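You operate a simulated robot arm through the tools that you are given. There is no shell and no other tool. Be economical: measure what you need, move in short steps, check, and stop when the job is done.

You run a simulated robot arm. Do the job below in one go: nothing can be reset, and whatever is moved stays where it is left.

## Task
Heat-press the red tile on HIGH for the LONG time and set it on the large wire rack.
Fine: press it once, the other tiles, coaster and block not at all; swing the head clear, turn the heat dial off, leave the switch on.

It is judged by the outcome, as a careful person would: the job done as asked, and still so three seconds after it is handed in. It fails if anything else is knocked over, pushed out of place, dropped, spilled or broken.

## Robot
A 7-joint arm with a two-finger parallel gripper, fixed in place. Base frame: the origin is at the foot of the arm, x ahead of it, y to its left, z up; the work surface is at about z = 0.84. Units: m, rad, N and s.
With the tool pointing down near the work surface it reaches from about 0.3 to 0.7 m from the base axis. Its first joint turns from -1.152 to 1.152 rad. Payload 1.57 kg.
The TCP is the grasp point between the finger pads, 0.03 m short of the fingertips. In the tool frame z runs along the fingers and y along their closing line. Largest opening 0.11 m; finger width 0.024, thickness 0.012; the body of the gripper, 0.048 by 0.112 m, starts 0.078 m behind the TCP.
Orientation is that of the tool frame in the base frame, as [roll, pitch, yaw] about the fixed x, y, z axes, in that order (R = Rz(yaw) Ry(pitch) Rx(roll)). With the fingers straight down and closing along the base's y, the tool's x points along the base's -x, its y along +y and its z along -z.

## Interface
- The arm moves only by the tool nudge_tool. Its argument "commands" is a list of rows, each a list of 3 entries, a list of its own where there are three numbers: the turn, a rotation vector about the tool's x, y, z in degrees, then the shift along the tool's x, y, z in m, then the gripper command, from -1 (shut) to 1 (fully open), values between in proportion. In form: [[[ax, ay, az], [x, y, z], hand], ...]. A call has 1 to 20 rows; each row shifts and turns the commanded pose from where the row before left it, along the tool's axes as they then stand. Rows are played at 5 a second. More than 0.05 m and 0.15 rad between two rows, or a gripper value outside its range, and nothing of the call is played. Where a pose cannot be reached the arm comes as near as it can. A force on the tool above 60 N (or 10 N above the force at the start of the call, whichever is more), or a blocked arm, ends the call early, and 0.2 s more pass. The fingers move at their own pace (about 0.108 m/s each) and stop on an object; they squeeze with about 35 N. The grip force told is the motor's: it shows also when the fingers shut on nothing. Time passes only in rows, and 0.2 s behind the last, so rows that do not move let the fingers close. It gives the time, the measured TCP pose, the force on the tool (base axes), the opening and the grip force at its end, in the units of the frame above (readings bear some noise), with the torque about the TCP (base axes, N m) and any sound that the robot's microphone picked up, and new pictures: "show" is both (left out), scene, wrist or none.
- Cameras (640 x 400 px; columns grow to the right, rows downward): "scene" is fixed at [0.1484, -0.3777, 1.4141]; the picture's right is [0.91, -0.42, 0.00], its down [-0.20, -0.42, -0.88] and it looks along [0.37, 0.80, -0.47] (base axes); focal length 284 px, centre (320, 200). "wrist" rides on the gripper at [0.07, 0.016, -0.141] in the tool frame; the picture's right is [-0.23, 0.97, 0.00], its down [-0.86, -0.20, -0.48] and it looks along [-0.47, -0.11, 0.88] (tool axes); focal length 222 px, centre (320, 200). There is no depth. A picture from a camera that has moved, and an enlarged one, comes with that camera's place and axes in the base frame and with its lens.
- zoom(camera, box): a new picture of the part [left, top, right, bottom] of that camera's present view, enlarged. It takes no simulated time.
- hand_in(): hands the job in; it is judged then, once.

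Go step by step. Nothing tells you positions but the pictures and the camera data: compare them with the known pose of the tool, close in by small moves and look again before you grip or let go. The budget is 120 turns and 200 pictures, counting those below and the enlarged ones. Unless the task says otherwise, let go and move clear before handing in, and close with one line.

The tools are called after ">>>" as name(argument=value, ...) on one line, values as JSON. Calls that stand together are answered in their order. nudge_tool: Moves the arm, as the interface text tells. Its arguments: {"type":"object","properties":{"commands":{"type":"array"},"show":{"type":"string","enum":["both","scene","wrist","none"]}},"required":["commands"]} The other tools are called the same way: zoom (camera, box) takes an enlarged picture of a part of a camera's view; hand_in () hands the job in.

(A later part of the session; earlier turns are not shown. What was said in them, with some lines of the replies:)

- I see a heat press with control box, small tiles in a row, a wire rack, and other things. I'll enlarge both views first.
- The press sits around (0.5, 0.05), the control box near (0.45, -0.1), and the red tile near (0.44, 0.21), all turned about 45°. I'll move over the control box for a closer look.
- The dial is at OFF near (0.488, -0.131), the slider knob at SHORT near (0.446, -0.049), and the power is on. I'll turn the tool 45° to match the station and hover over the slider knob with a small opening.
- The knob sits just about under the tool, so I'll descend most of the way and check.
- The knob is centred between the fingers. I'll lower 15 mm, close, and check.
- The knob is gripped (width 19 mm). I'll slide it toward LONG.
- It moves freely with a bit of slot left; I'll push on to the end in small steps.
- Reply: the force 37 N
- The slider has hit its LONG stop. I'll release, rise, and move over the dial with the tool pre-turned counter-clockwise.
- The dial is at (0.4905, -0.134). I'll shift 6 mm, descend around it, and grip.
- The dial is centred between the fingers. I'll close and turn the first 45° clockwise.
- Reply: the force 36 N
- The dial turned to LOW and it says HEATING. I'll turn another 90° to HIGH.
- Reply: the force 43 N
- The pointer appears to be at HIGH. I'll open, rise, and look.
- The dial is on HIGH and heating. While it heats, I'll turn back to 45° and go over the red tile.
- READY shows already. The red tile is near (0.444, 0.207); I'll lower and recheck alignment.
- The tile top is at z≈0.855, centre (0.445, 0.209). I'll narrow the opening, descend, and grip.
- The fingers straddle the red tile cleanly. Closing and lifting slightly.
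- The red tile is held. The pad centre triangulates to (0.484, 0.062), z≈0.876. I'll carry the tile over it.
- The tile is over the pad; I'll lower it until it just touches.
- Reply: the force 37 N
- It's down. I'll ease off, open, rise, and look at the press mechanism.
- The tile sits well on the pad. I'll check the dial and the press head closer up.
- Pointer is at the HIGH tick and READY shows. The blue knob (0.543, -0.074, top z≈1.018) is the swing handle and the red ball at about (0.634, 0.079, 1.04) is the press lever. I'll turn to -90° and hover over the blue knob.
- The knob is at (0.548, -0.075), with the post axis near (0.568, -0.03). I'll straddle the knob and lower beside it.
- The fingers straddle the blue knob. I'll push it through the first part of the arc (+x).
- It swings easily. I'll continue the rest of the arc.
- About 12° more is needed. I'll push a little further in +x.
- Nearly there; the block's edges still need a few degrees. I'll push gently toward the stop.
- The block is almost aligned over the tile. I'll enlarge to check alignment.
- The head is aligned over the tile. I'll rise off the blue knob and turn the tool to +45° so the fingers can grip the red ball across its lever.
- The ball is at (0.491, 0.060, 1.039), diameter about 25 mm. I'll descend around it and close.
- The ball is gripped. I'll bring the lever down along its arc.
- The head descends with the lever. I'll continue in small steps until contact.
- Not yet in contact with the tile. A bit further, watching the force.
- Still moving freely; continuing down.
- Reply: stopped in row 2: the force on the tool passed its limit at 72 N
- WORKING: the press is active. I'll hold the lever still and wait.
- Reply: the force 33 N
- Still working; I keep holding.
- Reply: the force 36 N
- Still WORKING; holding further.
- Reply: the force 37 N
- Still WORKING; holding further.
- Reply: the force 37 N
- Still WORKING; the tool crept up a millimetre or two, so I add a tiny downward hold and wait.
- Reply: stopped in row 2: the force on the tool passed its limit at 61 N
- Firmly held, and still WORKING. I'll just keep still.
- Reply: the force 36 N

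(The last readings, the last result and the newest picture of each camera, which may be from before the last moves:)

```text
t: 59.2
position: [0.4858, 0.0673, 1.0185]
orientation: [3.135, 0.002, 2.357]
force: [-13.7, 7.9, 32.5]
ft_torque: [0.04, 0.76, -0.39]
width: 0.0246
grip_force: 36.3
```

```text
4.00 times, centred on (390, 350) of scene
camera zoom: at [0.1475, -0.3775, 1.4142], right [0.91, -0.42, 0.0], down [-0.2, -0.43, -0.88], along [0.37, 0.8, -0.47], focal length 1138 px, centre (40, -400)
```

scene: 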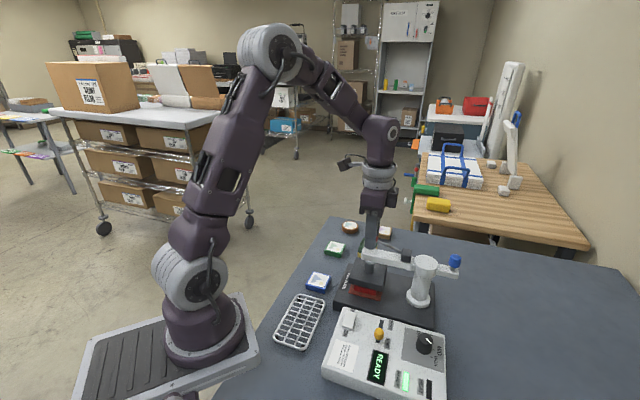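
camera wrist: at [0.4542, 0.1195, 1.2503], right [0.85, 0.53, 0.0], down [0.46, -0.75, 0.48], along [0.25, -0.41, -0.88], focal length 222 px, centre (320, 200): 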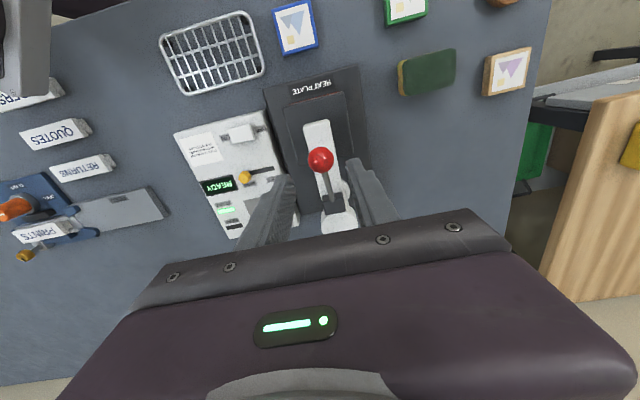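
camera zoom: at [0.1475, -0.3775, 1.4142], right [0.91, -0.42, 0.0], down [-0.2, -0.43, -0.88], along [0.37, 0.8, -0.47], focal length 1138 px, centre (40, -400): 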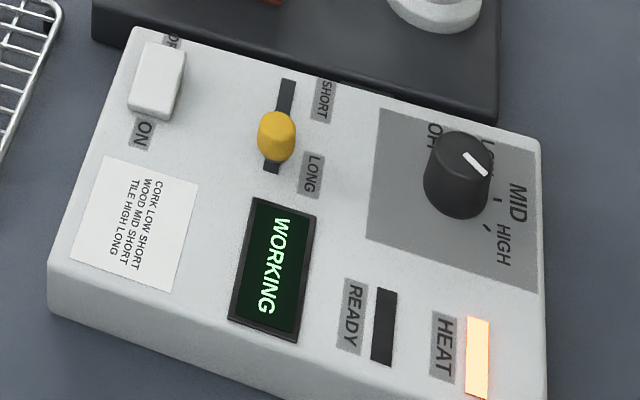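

Still WORKING; waiting in shorter spells and listening.

>>> nudge_tool(commands=[[[0, 0, 0], [0, 0, 0], -1], [[0, 0, 0], [0, 0, 0], -1], [[0, 0, 0], [0, 0, 0], -1], [[0, 0, 0], [0, 0, 0], -1], [[0, 0, 0], [0, 0, 0], -1], [[0, 0, 0], [0, 0, 0], -1], [[0, 0, 0], [0, 0, 0], -1]], show="none")

>>> zoom(camera="scene", box=[330, 300, 450, 400])

```text
t: 60.8
position: [0.4846, 0.0681, 1.0187]
orientation: [3.135, 0.002, 2.357]
force: [-12.2, 10.4, 36.6]
ft_torque: [0.14, 0.75, -0.16]
width: 0.0247
grip_force: 36.6
```

```text
4.00 times, centred on (390, 350) of scene
camera zoom: at [0.1475, -0.3775, 1.4143], right [0.91, -0.42, 0.0], down [-0.2, -0.43, -0.88], along [0.37, 0.8, -0.47], focal length 1138 px, centre (40, -400)
```

zoom: 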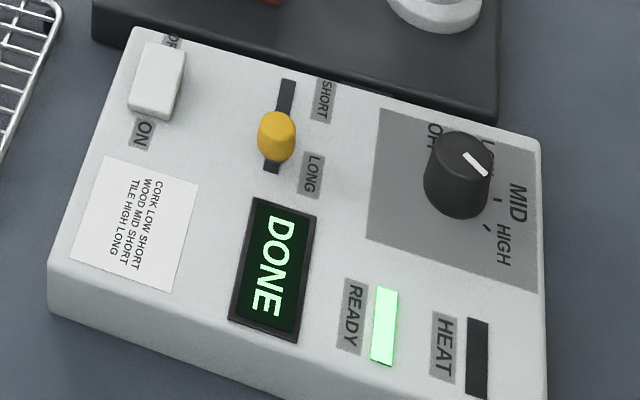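

DONE. I'll lift the lever back up along its arc straight away.

>>> nudge_tool(commands=[[[0, 0, 0], [0, 0, -0.006], -1], [[0, 0, 0], [-0.001, 0, -0.008], -1], [[0, 0, 0], [-0.002, 0, -0.008], -1], [[0, 0, 0], [-0.002, 0, -0.007], -1], [[0, 0, 0], [-0.002, 0, -0.006], -1], [[0, 0, 0], [-0.001, 0, -0.003], -1], [[0, 0, 0], [0, 0, 0], -1]], show="wrist")

>>> zoom(camera="scene", box=[340, 200, 460, 310])

```text
t: 62.4
position: [0.4916, 0.0612, 1.0546]
orientation: [3.138, -0.001, 2.358]
force: [2.9, -4.9, -29.9]
ft_torque: [0.03, 0.05, -0.01]
width: 0.0247
grip_force: 36.0
camera wrist: at [0.4533, 0.122, 1.1958], right [0.85, 0.53, 0.0], down [0.46, -0.75, 0.48], along [0.26, -0.4, -0.88], focal length 222 px, centre (320, 200)
```

wrist: 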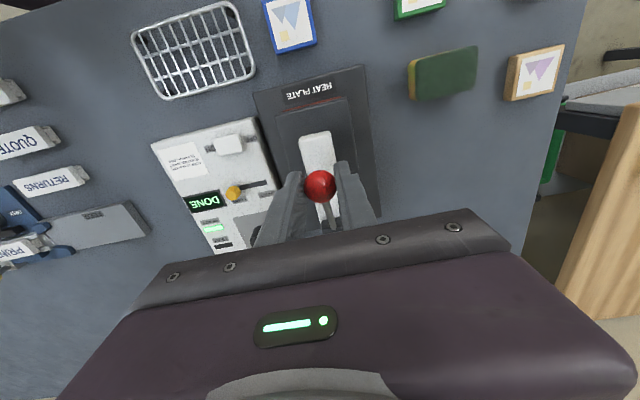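

```text
3.64 times, centred on (400, 255) of scene
camera zoom: at [0.1489, -0.3777, 1.414], right [0.91, -0.42, 0.0], down [-0.2, -0.42, -0.88], along [0.37, 0.8, -0.47], focal length 1034 px, centre (29, 0)
```

zoom: 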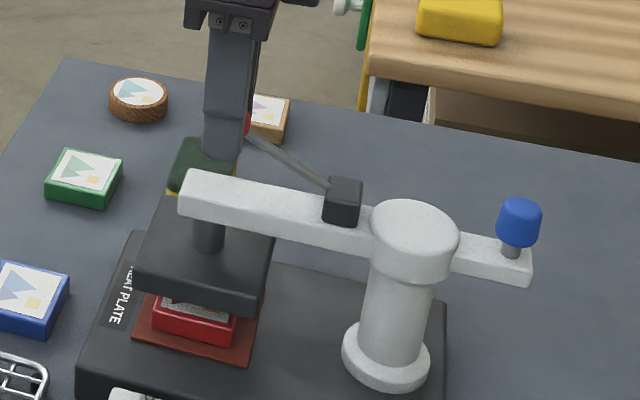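

The lever is fully up and the head is off the tile. I'll loosen to a slack straddle of the ball and swing the arm clear clockwise, turning the tool with it; first half and check.

>>> nudge_tool(commands=[[[0, 0, 0], [0, 0, 0.002], -1], [[0, 0, 0], [0, 0, 0], -0.4], [[0, 0, 0], [0, 0, 0], -0.4], [[0, 0, 7.5], [-0.001, 0.0159, 0], -0.4], [[0, 0, 7.5], [-0.001, 0.0159, 0], -0.4], [[0, 0, 7.5], [-0.001, 0.0159, 0], -0.4], [[0, 0, 0], [0, 0, 0], -0.4]], show="wrist")

>>> zoom(camera="scene", box=[340, 200, 480, 310])

```text
t: 64.0
position: [0.5299, 0.0885, 1.0555]
orientation: [3.135, -0.003, 1.964]
force: [-0.3, 0.7, -0.3]
ft_torque: [0.0, -0.03, 0.01]
width: 0.033
grip_force: 0.0
camera wrist: at [0.5183, 0.1585, 1.1952], right [0.99, 0.16, 0.01], down [0.14, -0.87, 0.48], along [0.08, -0.47, -0.88], focal length 222 px, centre (320, 200)
```

wrist: 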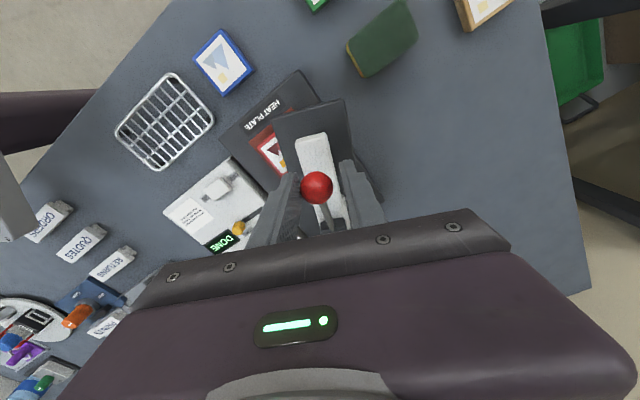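

```text
3.64 times, centred on (410, 255) of scene
camera zoom: at [0.1484, -0.3777, 1.4141], right [0.91, -0.42, 0.0], down [-0.2, -0.42, -0.88], along [0.37, 0.8, -0.47], focal length 1034 px, centre (-7, 0)
```

zoom: 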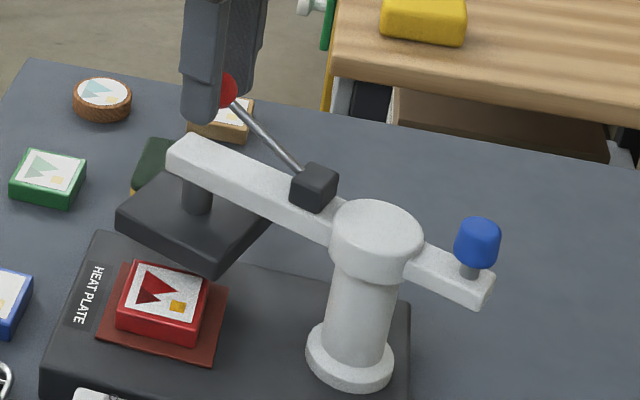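

The print has set vividly and the swing works. Continuing clockwise to the clear position.

>>> nudge_tool(commands=[[[0, 0, 7.5], [-0.001, 0.0159, 0], -0.4], [[0, 0, 7.5], [-0.001, 0.0159, 0], -0.4], [[0, 0, 7.5], [-0.001, 0.0159, 0], -0.4], [[0, 0, 7.5], [-0.001, 0.0159, 0], -0.4], [[0, 0, 7.5], [-0.001, 0.0159, 0], -0.4], [[0, 0, 0], [0, 0, 0], -0.4]], show="wrist")

>>> zoom(camera="scene", box=[340, 200, 480, 310])

```text
t: 65.4
position: [0.6084, 0.0926, 1.0538]
orientation: [3.138, -0.003, 1.309]
force: [0.4, 0.3, -0.4]
ft_torque: [0.0, 0.0, 0.0]
width: 0.0331
grip_force: 0.1
camera wrist: at [0.6423, 0.1562, 1.1952], right [0.88, -0.47, 0.0], down [-0.42, -0.78, 0.47], along [-0.22, -0.42, -0.88], focal length 222 px, centre (320, 200)
```

wrist: 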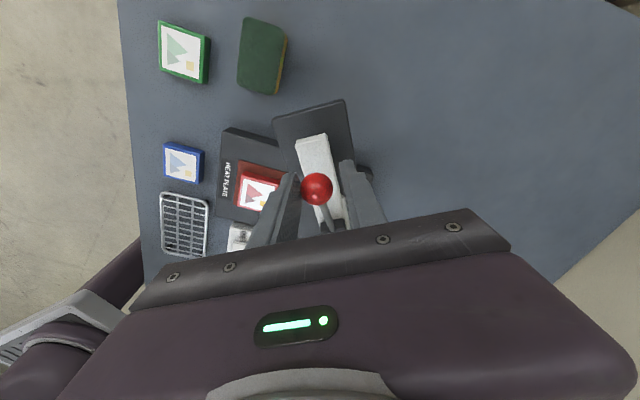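

```text
3.64 times, centred on (410, 255) of scene
camera zoom: at [0.1484, -0.3777, 1.4141], right [0.91, -0.42, 0.0], down [-0.2, -0.42, -0.88], along [0.37, 0.8, -0.47], focal length 1034 px, centre (-7, 0)
```

zoom: 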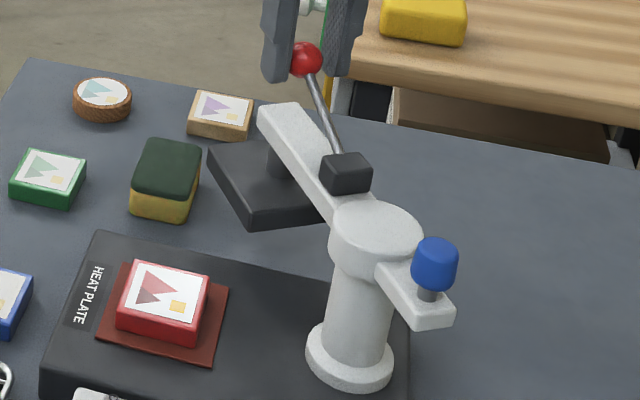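

A bit more to get back to its original parked angle.

>>> nudge_tool(commands=[[[0, 0, 7.5], [-0.001, 0.0159, 0], -0.4], [[0, 0, 7.5], [-0.001, 0.0159, 0], -0.4], [[0, 0, 4], [-0.001, 0.008, 0], -0.4], [[0, 0, 0], [0, 0, 0], -0.4]], show="none")

>>> zoom(camera="scene", box=[340, 200, 480, 310])

```text
t: 66.4
position: [0.6443, 0.0765, 1.0537]
orientation: [3.14, -0.005, 0.978]
force: [-8.7, 3.7, 1.3]
ft_torque: [0.08, 0.13, 0.0]
width: 0.0412
grip_force: 5.0
```

```text
3.64 times, centred on (410, 255) of scene
camera zoom: at [0.1481, -0.3776, 1.4142], right [0.91, -0.42, 0.0], down [-0.2, -0.43, -0.88], along [0.37, 0.8, -0.47], focal length 1034 px, centre (-7, 0)
```

zoom: 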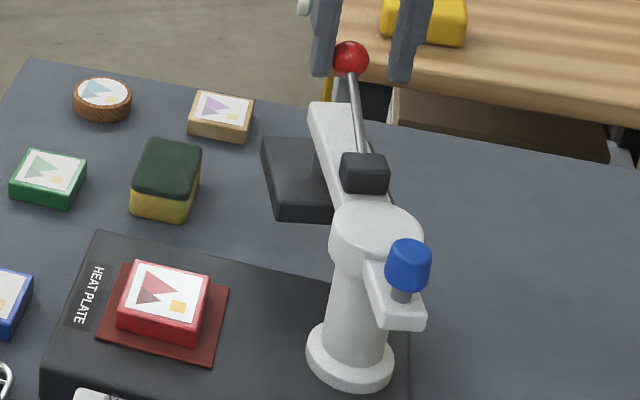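

The head is parked clear at its stop. I'll rise, turn back to +45°, and move over the tile on the pad.

>>> nudge_tool(commands=[[[0, 0, 0], [0, -0.003, 0], -0.2], [[0, 0, 0], [0, 0, -0.03], -0.1], [[0, 0, 0], [0, 0, -0.035], 0], [[0, 0, 0], [0, 0, -0.035], 0.2], [[0, 0, -7.9], [0, 0, 0], 0.2], [[0, 0, -7.9], [0, 0, 0], 0.2], [[0, 0, -7.9], [0, 0, 0], 0.2], [[0, 0, -7.9], [0, 0, 0], 0.2], [[0, 0, -7.9], [0, 0, 0], 0.2], [[0, 0, -7.9], [0, 0, 0], 0.2], [[0, 0, -7.9], [0, 0, 0], 0.2], [[0, 0, -7.9], [0, 0, 0], 0.2], [[0, 0, -7.9], [0, 0, 0], 0.2], [[0, 0, -7.9], [0, 0, 0], 0.2], [[0, 0, 0], [0, 0, 0], 0.2]], show="none")

```text
t: 69.6
position: [0.6302, 0.0795, 1.1429]
orientation: [3.136, 0.001, 2.36]
force: [0.5, 0.8, -0.3]
ft_torque: [-0.06, 0.01, -0.02]
width: 0.0663
grip_force: 0.0
out of reach, approached as far as the arm can: row 4
```

>>> nudge_tool(commands=[[[0, 0, 0], [0.0226, -0.028, 0], 0.2], [[0, 0, 0], [0.0226, -0.028, 0], 0.2], [[0, 0, 0], [0.0226, -0.028, 0], 0.2], [[0, 0, 0], [0.0226, -0.028, 0], 0.2], [[0, 0, 0], [0, 0, 0.04], 0.2], [[0, 0, 0], [0, 0, 0.04], 0.2], [[0, 0, 0], [0, 0, 0.03], 0.2], [[0, 0, 0], [0, 0, 0], 0.2]])

>>> zoom(camera="scene", box=[340, 200, 480, 310])

>>> zoom(camera="wrist", box=[220, 60, 420, 220])

```text
t: 71.4
position: [0.4887, 0.0656, 1.0321]
orientation: [3.138, 0.002, 2.359]
force: [-0.1, 0.5, 0.2]
ft_torque: [0.0, -0.01, -0.01]
width: 0.0659
grip_force: 0.1
camera wrist: at [0.4495, 0.1267, 1.1725], right [0.85, 0.53, 0.01], down [0.46, -0.75, 0.48], along [0.26, -0.4, -0.88], focal length 222 px, centre (320, 200)
```

scene: 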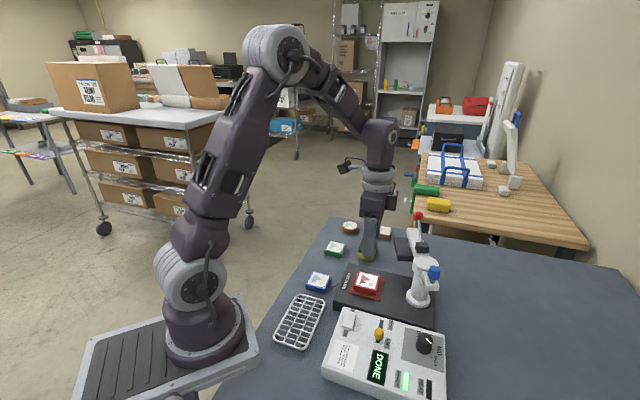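
wrist: 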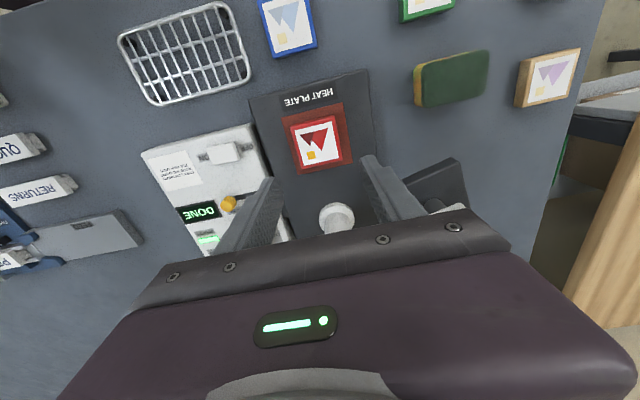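

```text
3.64 times, centred on (410, 255) of scene
camera zoom: at [0.1484, -0.3777, 1.4141], right [0.91, -0.42, 0.0], down [-0.2, -0.42, -0.88], along [0.37, 0.8, -0.47], focal length 1034 px, centre (-7, 0)
```

zoom: 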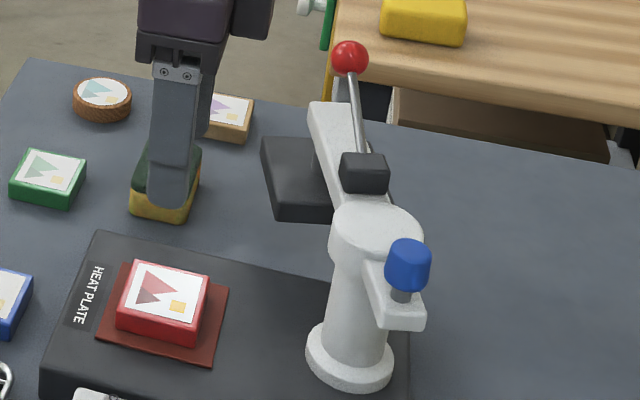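

```text
2.50 times, centred on (320, 140) of wrist
camera zoom: at [0.4495, 0.1267, 1.1725], right [0.85, 0.53, 0.01], down [0.46, -0.75, 0.48], along [0.26, -0.4, -0.88], focal length 555 px, centre (320, 350)
```

zoom: 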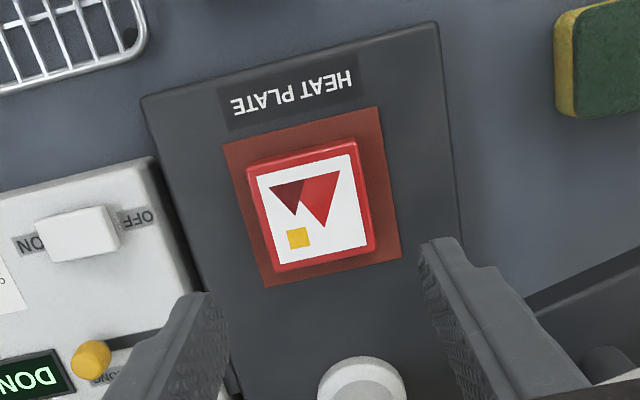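

Head's clear and the tile is ready. I'll descend and grip it on the pad.

>>> nudge_tool(commands=[[[0, 0, 0], [0.003, -0.0023, 0.04], 0.2], [[0, 0, 0], [0, 0, 0.04], 0.2], [[0, 0, 0], [0, 0, 0.03], 0.2], [[0, 0, 0], [0, 0, 0.01], 0.2], [[0, 0, 0], [0, 0, 0], 0.2]], show="none")

>>> zoom(camera="scene", box=[340, 200, 480, 310])

>>> zoom(camera="wrist", box=[220, 60, 420, 220])

```text
t: 72.6
position: [0.4851, 0.0664, 0.9123]
orientation: [3.136, 0.001, 2.357]
force: [-0.1, 0.4, -0.4]
ft_torque: [0.02, -0.03, 0.04]
width: 0.066
grip_force: 0.1
```

```text
3.64 times, centred on (410, 255) of scene
camera zoom: at [0.1484, -0.3777, 1.4141], right [0.91, -0.42, 0.0], down [-0.2, -0.42, -0.88], along [0.37, 0.8, -0.47], focal length 1034 px, centre (-7, 0)
```

zoom: 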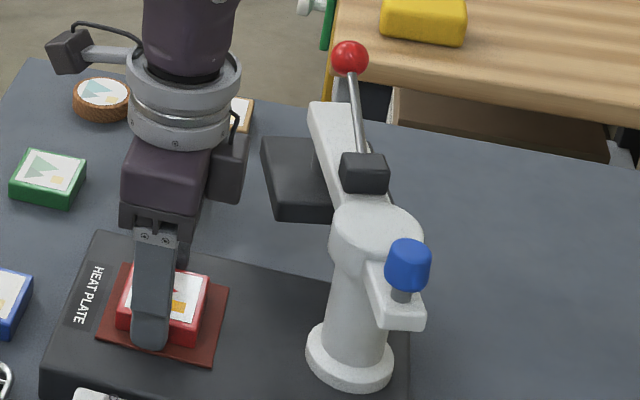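

```text
2.50 times, centred on (320, 140) of wrist
camera zoom: at [0.4466, 0.1273, 1.0531], right [0.85, 0.53, 0.01], down [0.46, -0.75, 0.48], along [0.26, -0.4, -0.88], focal length 555 px, centre (320, 350)
```

zoom: 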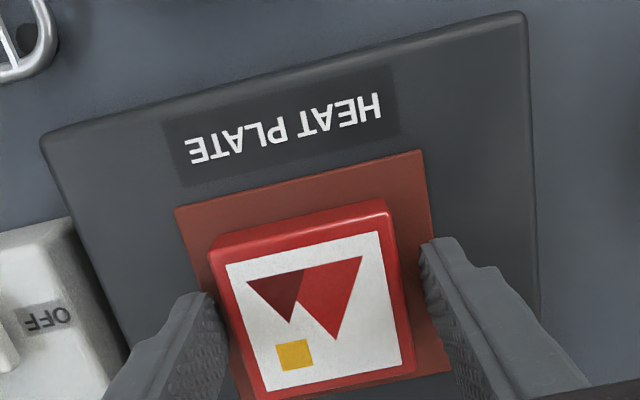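

Good straddle. Closing, lifting, and carrying toward the rack's near-centre (0.33, 0.08).

>>> nudge_tool(commands=[[[0, 0, 0], [0, 0, 0], -0.2], [[0, 0, 0], [0, 0, 0], -1], [[0, 0, 0], [0, 0, 0], -1], [[0, 0, 0], [0, 0, -0.02], -1], [[0, 0, 0], [0, 0, -0.03], -1], [[0, 0, 0], [0, 0, -0.04], -1], [[0, 0, 0], [0.03, -0.025, 0], -1], [[0, 0, 0], [0.03, -0.025, 0], -1], [[0, 0, 0], [0.03, -0.025, 0], -1], [[0, 0, 0], [0.029, -0.025, 0], -1], [[0, 0, 0], [0, 0, 0], -1]])

>>> zoom(camera="scene", box=[250, 250, 390, 360])

>>> zoom(camera="wrist", box=[220, 60, 420, 220])

```text
t: 75.0
position: [0.3294, 0.0805, 1.0014]
orientation: [3.137, 0.001, 2.358]
force: [0.0, 0.0, -1.8]
ft_torque: [-0.02, 0.02, -0.01]
width: 0.0554
grip_force: 34.8
camera wrist: at [0.2908, 0.1407, 1.1421], right [0.85, 0.53, 0.01], down [0.46, -0.75, 0.48], along [0.26, -0.4, -0.88], focal length 222 px, centre (320, 200)
```

scene: 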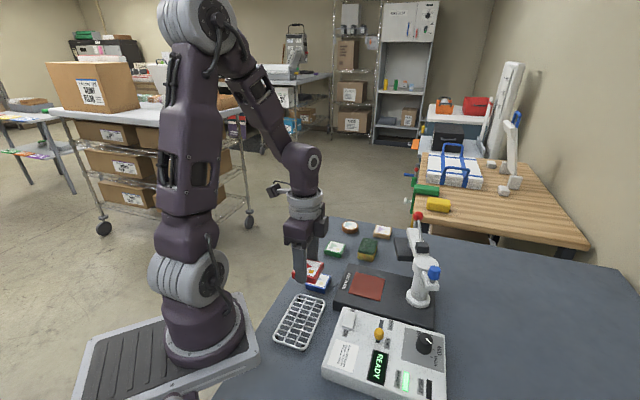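
wrist: 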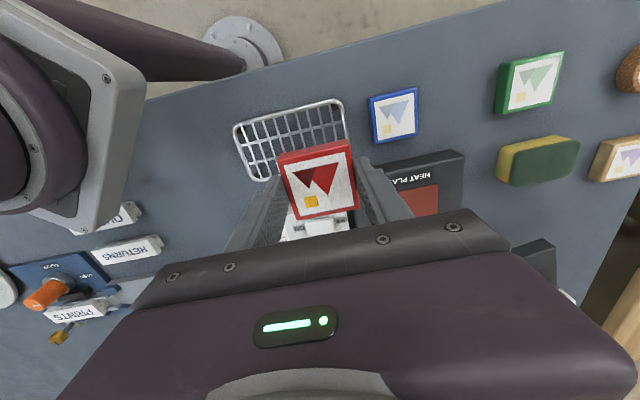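

```text
3.64 times, centred on (320, 305) of scene
camera zoom: at [0.1484, -0.3777, 1.4141], right [0.91, -0.42, 0.0], down [-0.2, -0.42, -0.88], along [0.37, 0.8, -0.47], focal length 1034 px, centre (320, -182)
```

zoom: 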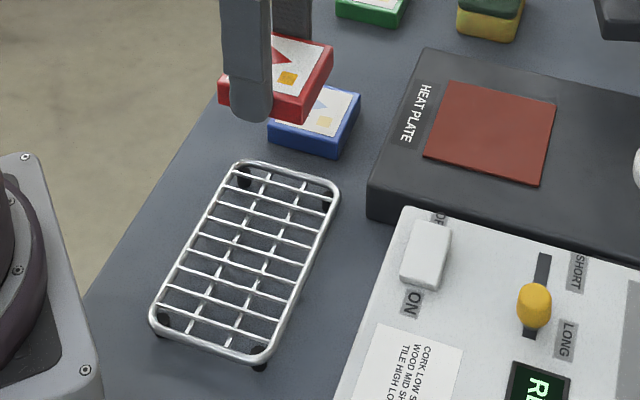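

```text
2.50 times, centred on (320, 140) of wrist
camera zoom: at [0.2908, 0.1407, 1.1421], right [0.85, 0.53, 0.01], down [0.46, -0.75, 0.48], along [0.26, -0.4, -0.88], focal length 555 px, centre (320, 350)
```

zoom: 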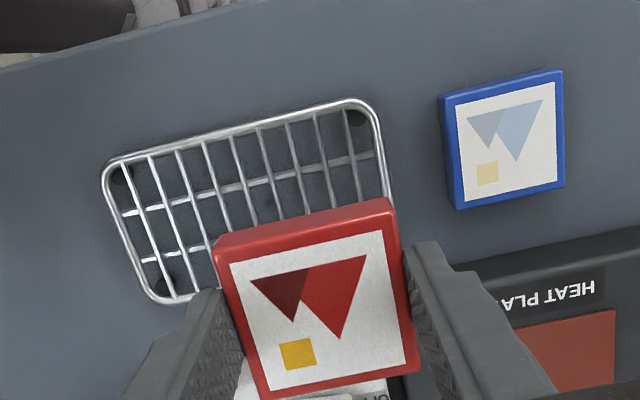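

The rack's rim is at about z 0.85, centred (0.300, 0.059), aligned with 45°. I'll shift onto it and lower most of the way.

>>> nudge_tool(commands=[[[0, 0, 0], [0.005, -0.014, 0.03], -1], [[0, 0, 0], [0, 0, 0.04], -1], [[0, 0, 0], [0, 0, 0.025], -1], [[0, 0, 0], [0, 0, 0], -1]], show="none")

>>> zoom(camera="scene", box=[250, 250, 390, 360])

>>> zoom(camera="wrist", box=[220, 60, 420, 220])

```text
t: 76.0
position: [0.3182, 0.0741, 0.9059]
orientation: [3.139, 0.002, 2.359]
force: [0.7, -0.1, -0.6]
ft_torque: [0.0, 0.0, 0.03]
width: 0.0554
grip_force: 35.3
```

```text
3.64 times, centred on (320, 305) of scene
camera zoom: at [0.1484, -0.3777, 1.4141], right [0.91, -0.42, 0.0], down [-0.2, -0.42, -0.88], along [0.37, 0.8, -0.47], focal length 1034 px, centre (320, -182)
```

zoom: 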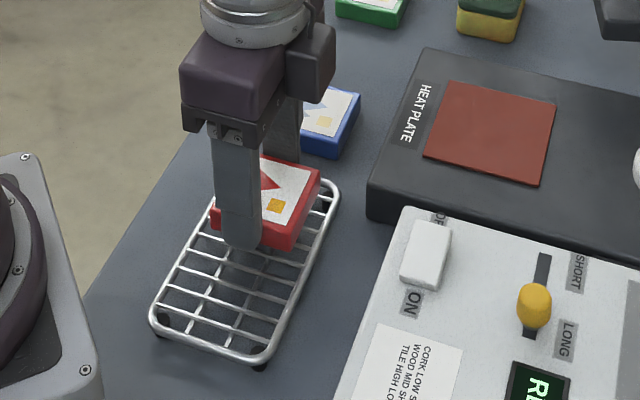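

```text
2.50 times, centred on (320, 140) of wrist
camera zoom: at [0.2786, 0.1338, 1.0467], right [0.85, 0.53, 0.01], down [0.46, -0.75, 0.48], along [0.26, -0.4, -0.88], focal length 555 px, centre (320, 350)
```

zoom: 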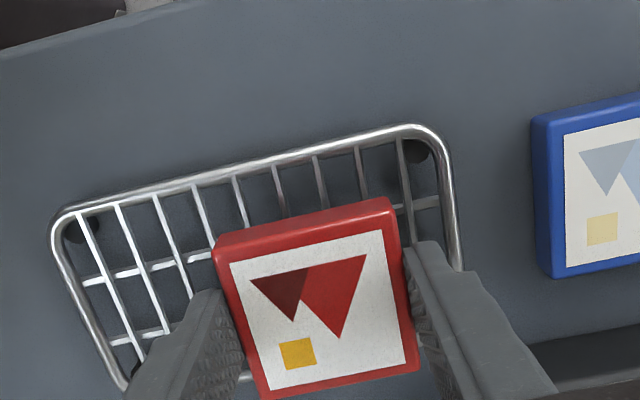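

Nearly centred over the rack; I'll shift 3 mm and lower onto the wires.

>>> nudge_tool(commands=[[[0, 0, 0], [0.003, 0, 0.01], -1], [[0, 0, 0], [0, 0, 0.005], -1], [[0, 0, 0], [0, 0, 0.003], -1], [[0, 0, 0], [0, 0, 0], -1]], show="none")

>>> zoom(camera="scene", box=[250, 250, 390, 360])

```text
t: 77.0
position: [0.3149, 0.0751, 0.8888]
orientation: [3.135, 0.002, 2.36]
force: [-0.7, 0.0, 36.4]
ft_torque: [-0.06, 0.07, 0.03]
width: 0.0551
grip_force: 35.2
```

```text
3.64 times, centred on (320, 305) of scene
camera zoom: at [0.148, -0.3777, 1.4141], right [0.91, -0.42, 0.0], down [-0.2, -0.42, -0.88], along [0.37, 0.8, -0.47], focal length 1034 px, centre (320, -182)
```

zoom: 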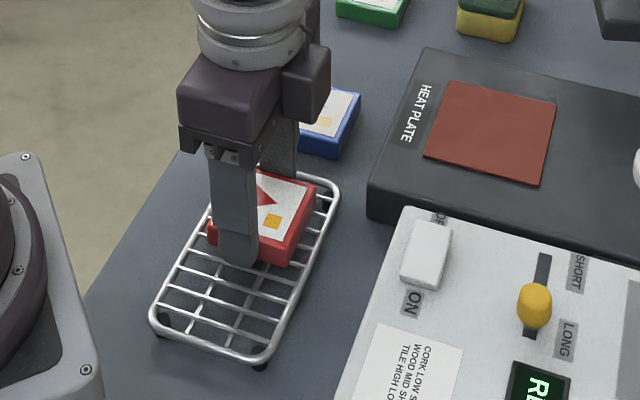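

It's resting on the wires. I'll ease off, release, and rise, then check.

>>> nudge_tool(commands=[[[0, 0, 0], [0, 0, -0.002], -1], [[0, 0, 0], [0, 0, 0], -0.3], [[0, 0, 0], [0, 0, 0], 0.2], [[0, 0, 0], [0, 0, 0], 0.2], [[0, 0, 0], [0, 0, -0.03], 0.2], [[0, 0, 0], [0, 0, -0.04], 0.2], [[0, 0, 0], [0, 0, -0.04], 0.2], [[0, 0, 0], [0, 0, -0.04], 0.2], [[0, 0, 0], [0, 0, 0], 0.2]], show="none")

>>> zoom(camera="scene", box=[250, 250, 390, 360])

>>> zoom(camera="wrist", box=[220, 60, 420, 220])

```text
t: 79.0
position: [0.3131, 0.0733, 1.0415]
orientation: [3.136, 0.002, 2.356]
force: [0.1, 0.4, -0.5]
ft_torque: [0.01, 0.01, -0.02]
width: 0.066
grip_force: 0.0
```

```text
3.64 times, centred on (320, 305) of scene
camera zoom: at [0.1484, -0.3777, 1.4141], right [0.91, -0.42, 0.0], down [-0.2, -0.42, -0.88], along [0.37, 0.8, -0.47], focal length 1034 px, centre (320, -182)
```

zoom: 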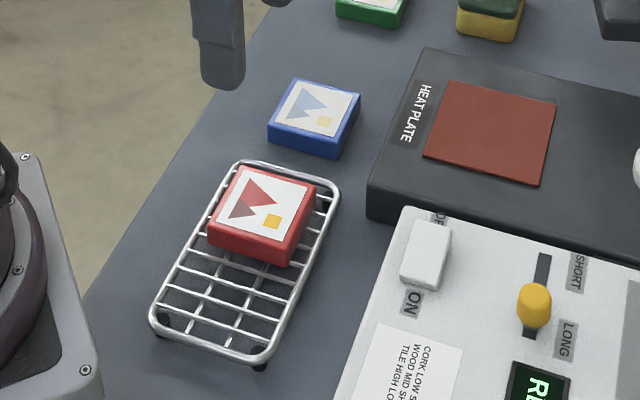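

```text
2.50 times, centred on (320, 140) of wrist
camera zoom: at [0.2754, 0.1351, 1.182], right [0.85, 0.53, 0.01], down [0.46, -0.75, 0.48], along [0.26, -0.4, -0.88], focal length 555 px, centre (320, 350)
```

zoom: 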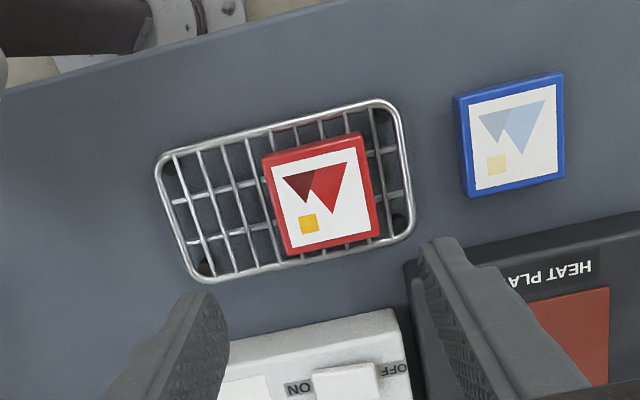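

The tile lies flat on the rack. Now to the dial: I'll move over it, pre-turned clockwise to +75°.

>>> nudge_tool(commands=[[[0, 0, 0], [0, 0, -0.04], 0.15], [[0, 0, 0], [-0.0453, -0.0033, 0], 0.15], [[0, 0, 0], [-0.0453, -0.0033, 0], 0.15], [[0, 0, 0], [-0.0453, -0.0033, 0], 0.15], [[0, 0, 0], [-0.0453, -0.0033, 0], 0.15], [[0, 0, 0], [-0.0453, -0.0033, 0], 0.15], [[0, 0, 0], [-0.0453, -0.0033, 0], 0.15], [[0, 0, 7.5], [0, 0, 0], 0.15], [[0, 0, 7.5], [0, 0, 0], 0.15], [[0, 0, 7.5], [0, 0, 0], 0.15], [[0, 0, 7.5], [0, 0, 0], 0.15], [[0, 0, 0], [0, 0, 0.04], 0.15], [[0, 0, 0], [0, 0, 0.04], 0.15], [[0, 0, 0], [0, 0, 0], 0.15]], show="scene")

>>> zoom(camera="wrist", box=[220, 60, 420, 220])

```text
t: 82.0
position: [0.4921, -0.132, 0.9998]
orientation: [3.137, -0.003, 1.833]
force: [0.3, -0.5, 0.7]
ft_torque: [0.01, -0.03, -0.01]
width: 0.0632
grip_force: 0.1
```

scene: 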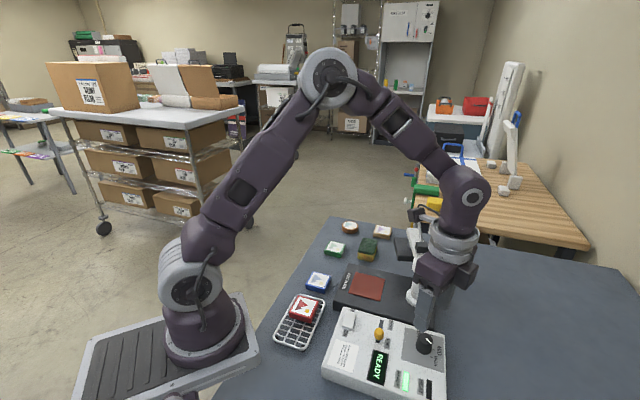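

```text
2.50 times, centred on (320, 140) of wrist
camera zoom: at [0.4903, -0.0594, 1.1404], right [1.0, 0.03, 0.0], down [0.03, -0.88, 0.48], along [0.02, -0.48, -0.88], focal length 555 px, centre (320, 350)
```

zoom: 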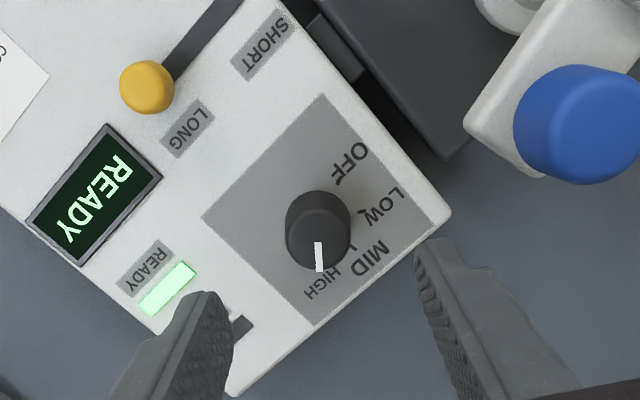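

Aligned with the dial. I'll descend, grip, and turn counter-clockwise part way.

>>> nudge_tool(commands=[[[0, 0, 0], [0, 0, 0.03], 0.15], [[0, 0, 0], [0, 0, 0.03], 0.15], [[0, 0, 0], [0, 0, 0.013], 0.15], [[0, 0, 0], [0, 0, 0], -0.2], [[0, 0, 0], [0, 0, 0], -0.7], [[0, 0, 0], [0, 0, 0], -1], [[0, 0, -7.5], [0, 0, 0], -1], [[0, 0, -7.5], [0, 0, 0], -1], [[0, 0, -7.5], [0, 0, 0], -1], [[0, 0, -7.5], [0, 0, 0], -1], [[0, 0, -7.5], [0, 0, 0], -1], [[0, 0, -7.5], [0, 0, 0], -1], [[0, 0, -7.5], [0, 0, 0], -1], [[0, 0, -7.5], [0, 0, 0], -1], [[0, 0, 0], [0, 0, 0], -1]], show="none")

>>> zoom(camera="wrist", box=[220, 60, 420, 220])

>>> zoom(camera="scene", box=[330, 290, 470, 400])

```text
t: 85.2
position: [0.4924, -0.1321, 0.9266]
orientation: [3.137, 0.001, 2.882]
force: [-15.7, -14.5, -24.4]
ft_torque: [-0.3, 0.58, 0.03]
width: 0.0284
grip_force: 38.2
```

```text
2.50 times, centred on (320, 140) of wrist
camera zoom: at [0.4289, -0.0981, 1.068], right [0.47, 0.88, 0.0], down [0.77, -0.41, 0.48], along [0.42, -0.22, -0.88], focal length 555 px, centre (320, 350)
```

zoom: 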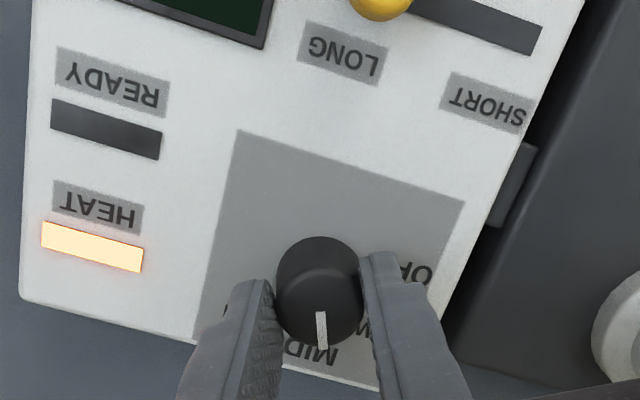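

```text
3.64 times, centred on (400, 345) of scene
camera zoom: at [0.1484, -0.3781, 1.414], right [0.91, -0.42, 0.0], down [-0.2, -0.42, -0.88], along [0.37, 0.8, -0.47], focal length 1034 px, centre (29, -327)
```

zoom: 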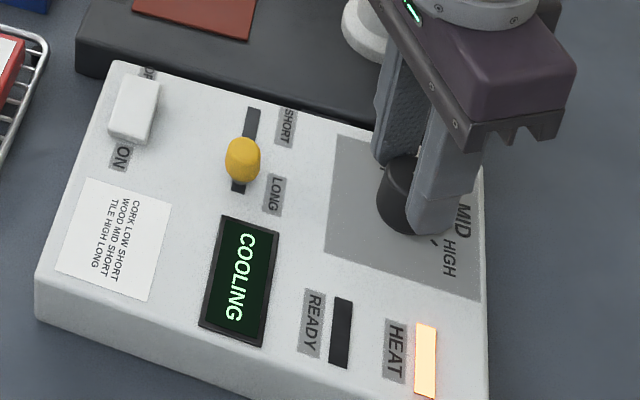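

It's passing MID and cooling. I'll continue counter-clockwise to OFF.

>>> nudge_tool(commands=[[[0, 0, -7.5], [0, 0, 0], -1], [[0, 0, -7.5], [0, 0, 0], -1], [[0, 0, -7.5], [0, 0, 0], -1], [[0, 0, -7.5], [0, 0, 0], -1], [[0, 0, -7.5], [0, 0, 0], -1], [[0, 0, -7.5], [0, 0, 0], -1], [[0, 0, -7.5], [0, 0, 0], -1], [[0, 0, -7.5], [0, 0, 0], -1], [[0, 0, -7.5], [0, 0, 0], -1], [[0, 0, -7.5], [0, 0, 0], -1], [[0, 0, -7.5], [0, 0, 0], -1], [[0, 0, -7.5], [0, 0, 0], -1], [[0, 0, 0], [0, 0, 0], -1]], show="none")

>>> zoom(camera="wrist", box=[220, 60, 420, 220])

>>> zoom(camera="scene", box=[330, 290, 470, 400])

```text
t: 88.0
position: [0.4932, -0.1319, 0.928]
orientation: [-3.138, 0.004, -1.833]
force: [-13.8, -14.8, -1.7]
ft_torque: [-0.08, 0.21, -0.34]
width: 0.0284
grip_force: 38.5
```

```text
2.50 times, centred on (320, 140) of wrist
camera zoom: at [0.4587, -0.1944, 1.0684], right [-0.88, 0.47, 0.0], down [0.41, 0.77, 0.48], along [0.23, 0.43, -0.88], focal length 555 px, centre (320, 350)
```

zoom: 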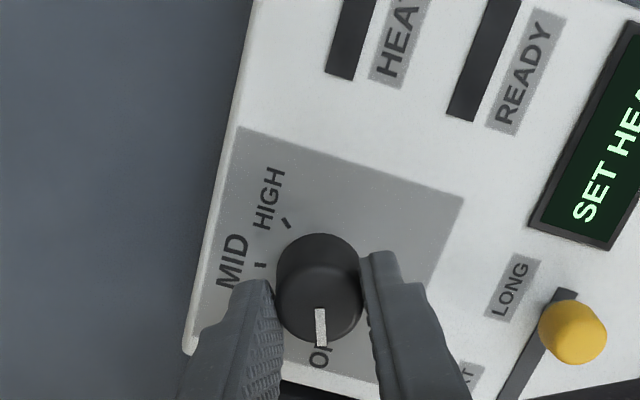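

```text
3.64 times, centred on (400, 345) of scene
camera zoom: at [0.1481, -0.3781, 1.414], right [0.91, -0.42, 0.0], down [-0.2, -0.42, -0.88], along [0.37, 0.8, -0.47], focal length 1034 px, centre (29, -327)
```

zoom: 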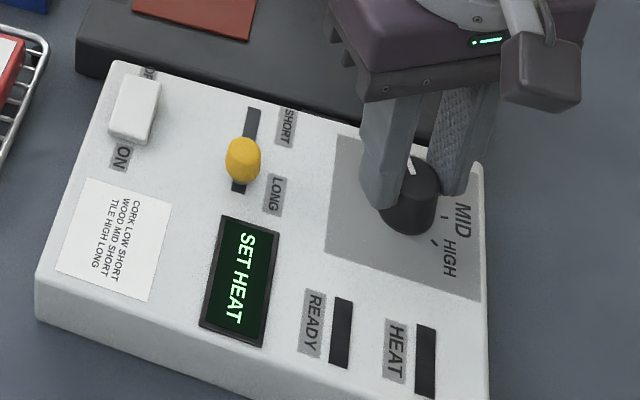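

SET HEAT is back, so the dial is at OFF. I'll release and rise clear, then check everything.

>>> nudge_tool(commands=[[[0, 0, 0], [0, 0, 0], -0.4], [[0, 0, 0], [0, 0, 0], 0.15], [[0, 0, 0], [0, 0, 0], 0.15], [[0, 0, 0], [0, 0, -0.03], 0.15], [[0, 0, 0], [0, 0, -0.04], 0.15], [[0, 0, 0], [0, 0, -0.04], 0.15], [[0, 0, 0], [0, 0, -0.04], 0.15], [[0, 0, 0], [0, 0, -0.04], 0.15], [[0, 0, 0], [0, 0, 0], 0.15], [[0, 0, 0], [0, 0, 0], 0.15]])

>>> zoom(camera="scene", box=[330, 290, 470, 400])

>>> zoom(camera="scene", box=[260, 200, 460, 350])

```text
t: 90.2
position: [0.4918, -0.1327, 1.1174]
orientation: [-3.138, 0.003, -1.833]
force: [0.0, -0.1, -0.4]
ft_torque: [0.02, 0.03, 0.01]
width: 0.0632
grip_force: 0.0
camera wrist: at [0.4582, -0.1954, 1.2583], right [-0.88, 0.47, 0.0], down [0.41, 0.77, 0.48], along [0.23, 0.42, -0.88], focal length 222 px, centre (320, 200)
```

scene: 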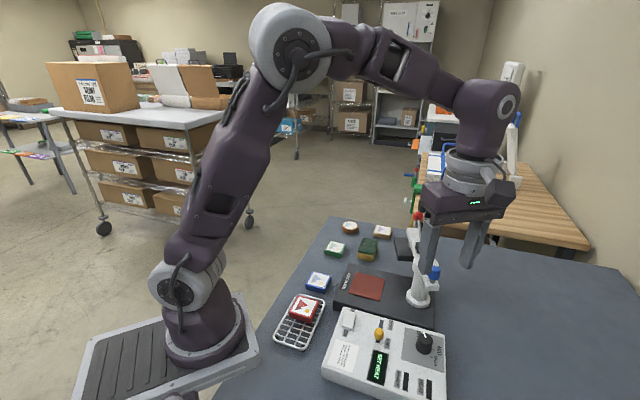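
wrist: 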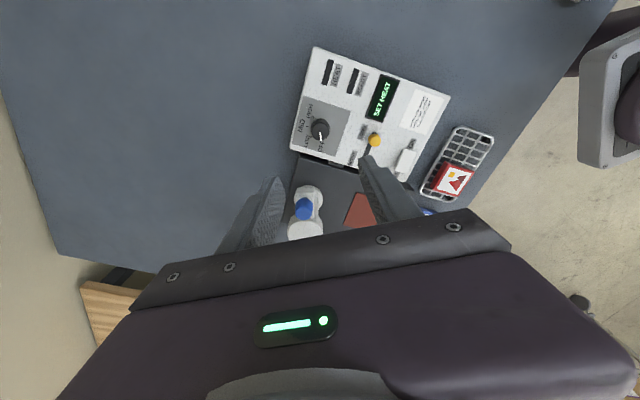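

```text
3.64 times, centred on (400, 345) of scene
camera zoom: at [0.1484, -0.3777, 1.4141], right [0.91, -0.42, 0.0], down [-0.2, -0.42, -0.88], along [0.37, 0.8, -0.47], focal length 1034 px, centre (29, -327)
```

zoom: 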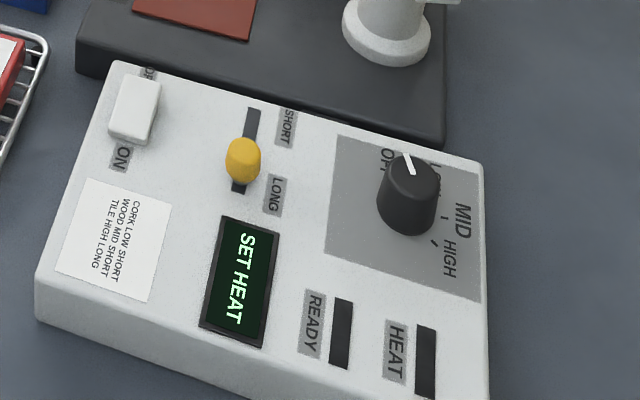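

```text
2.67 times, centred on (360, 275) of scene
camera zoom: at [0.1484, -0.3777, 1.4141], right [0.91, -0.42, 0.0], down [-0.2, -0.42, -0.88], along [0.37, 0.8, -0.47], focal length 758 px, centre (213, 0)
```

zoom: 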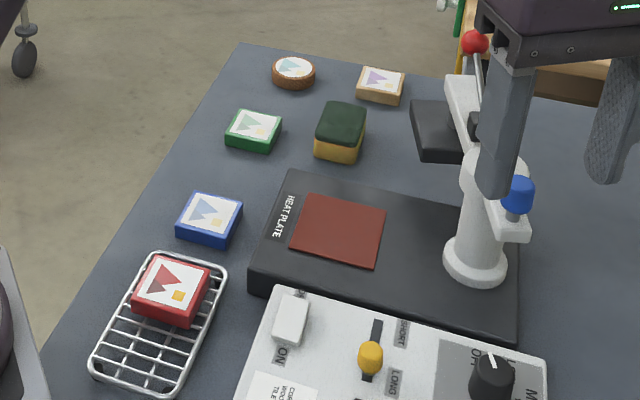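

The dial is at OFF with the display still lit, so the switch is on. The head is parked, the pressed tile is on the rack and nothing else has moved, so I'm handing in.

>>> hand_in()

```text
The job is handed in.
```

The red tile was pressed once on HIGH for the LONG time and now lies on the wire rack; the head is swung clear, the heat dial is off, and the switch is still on.
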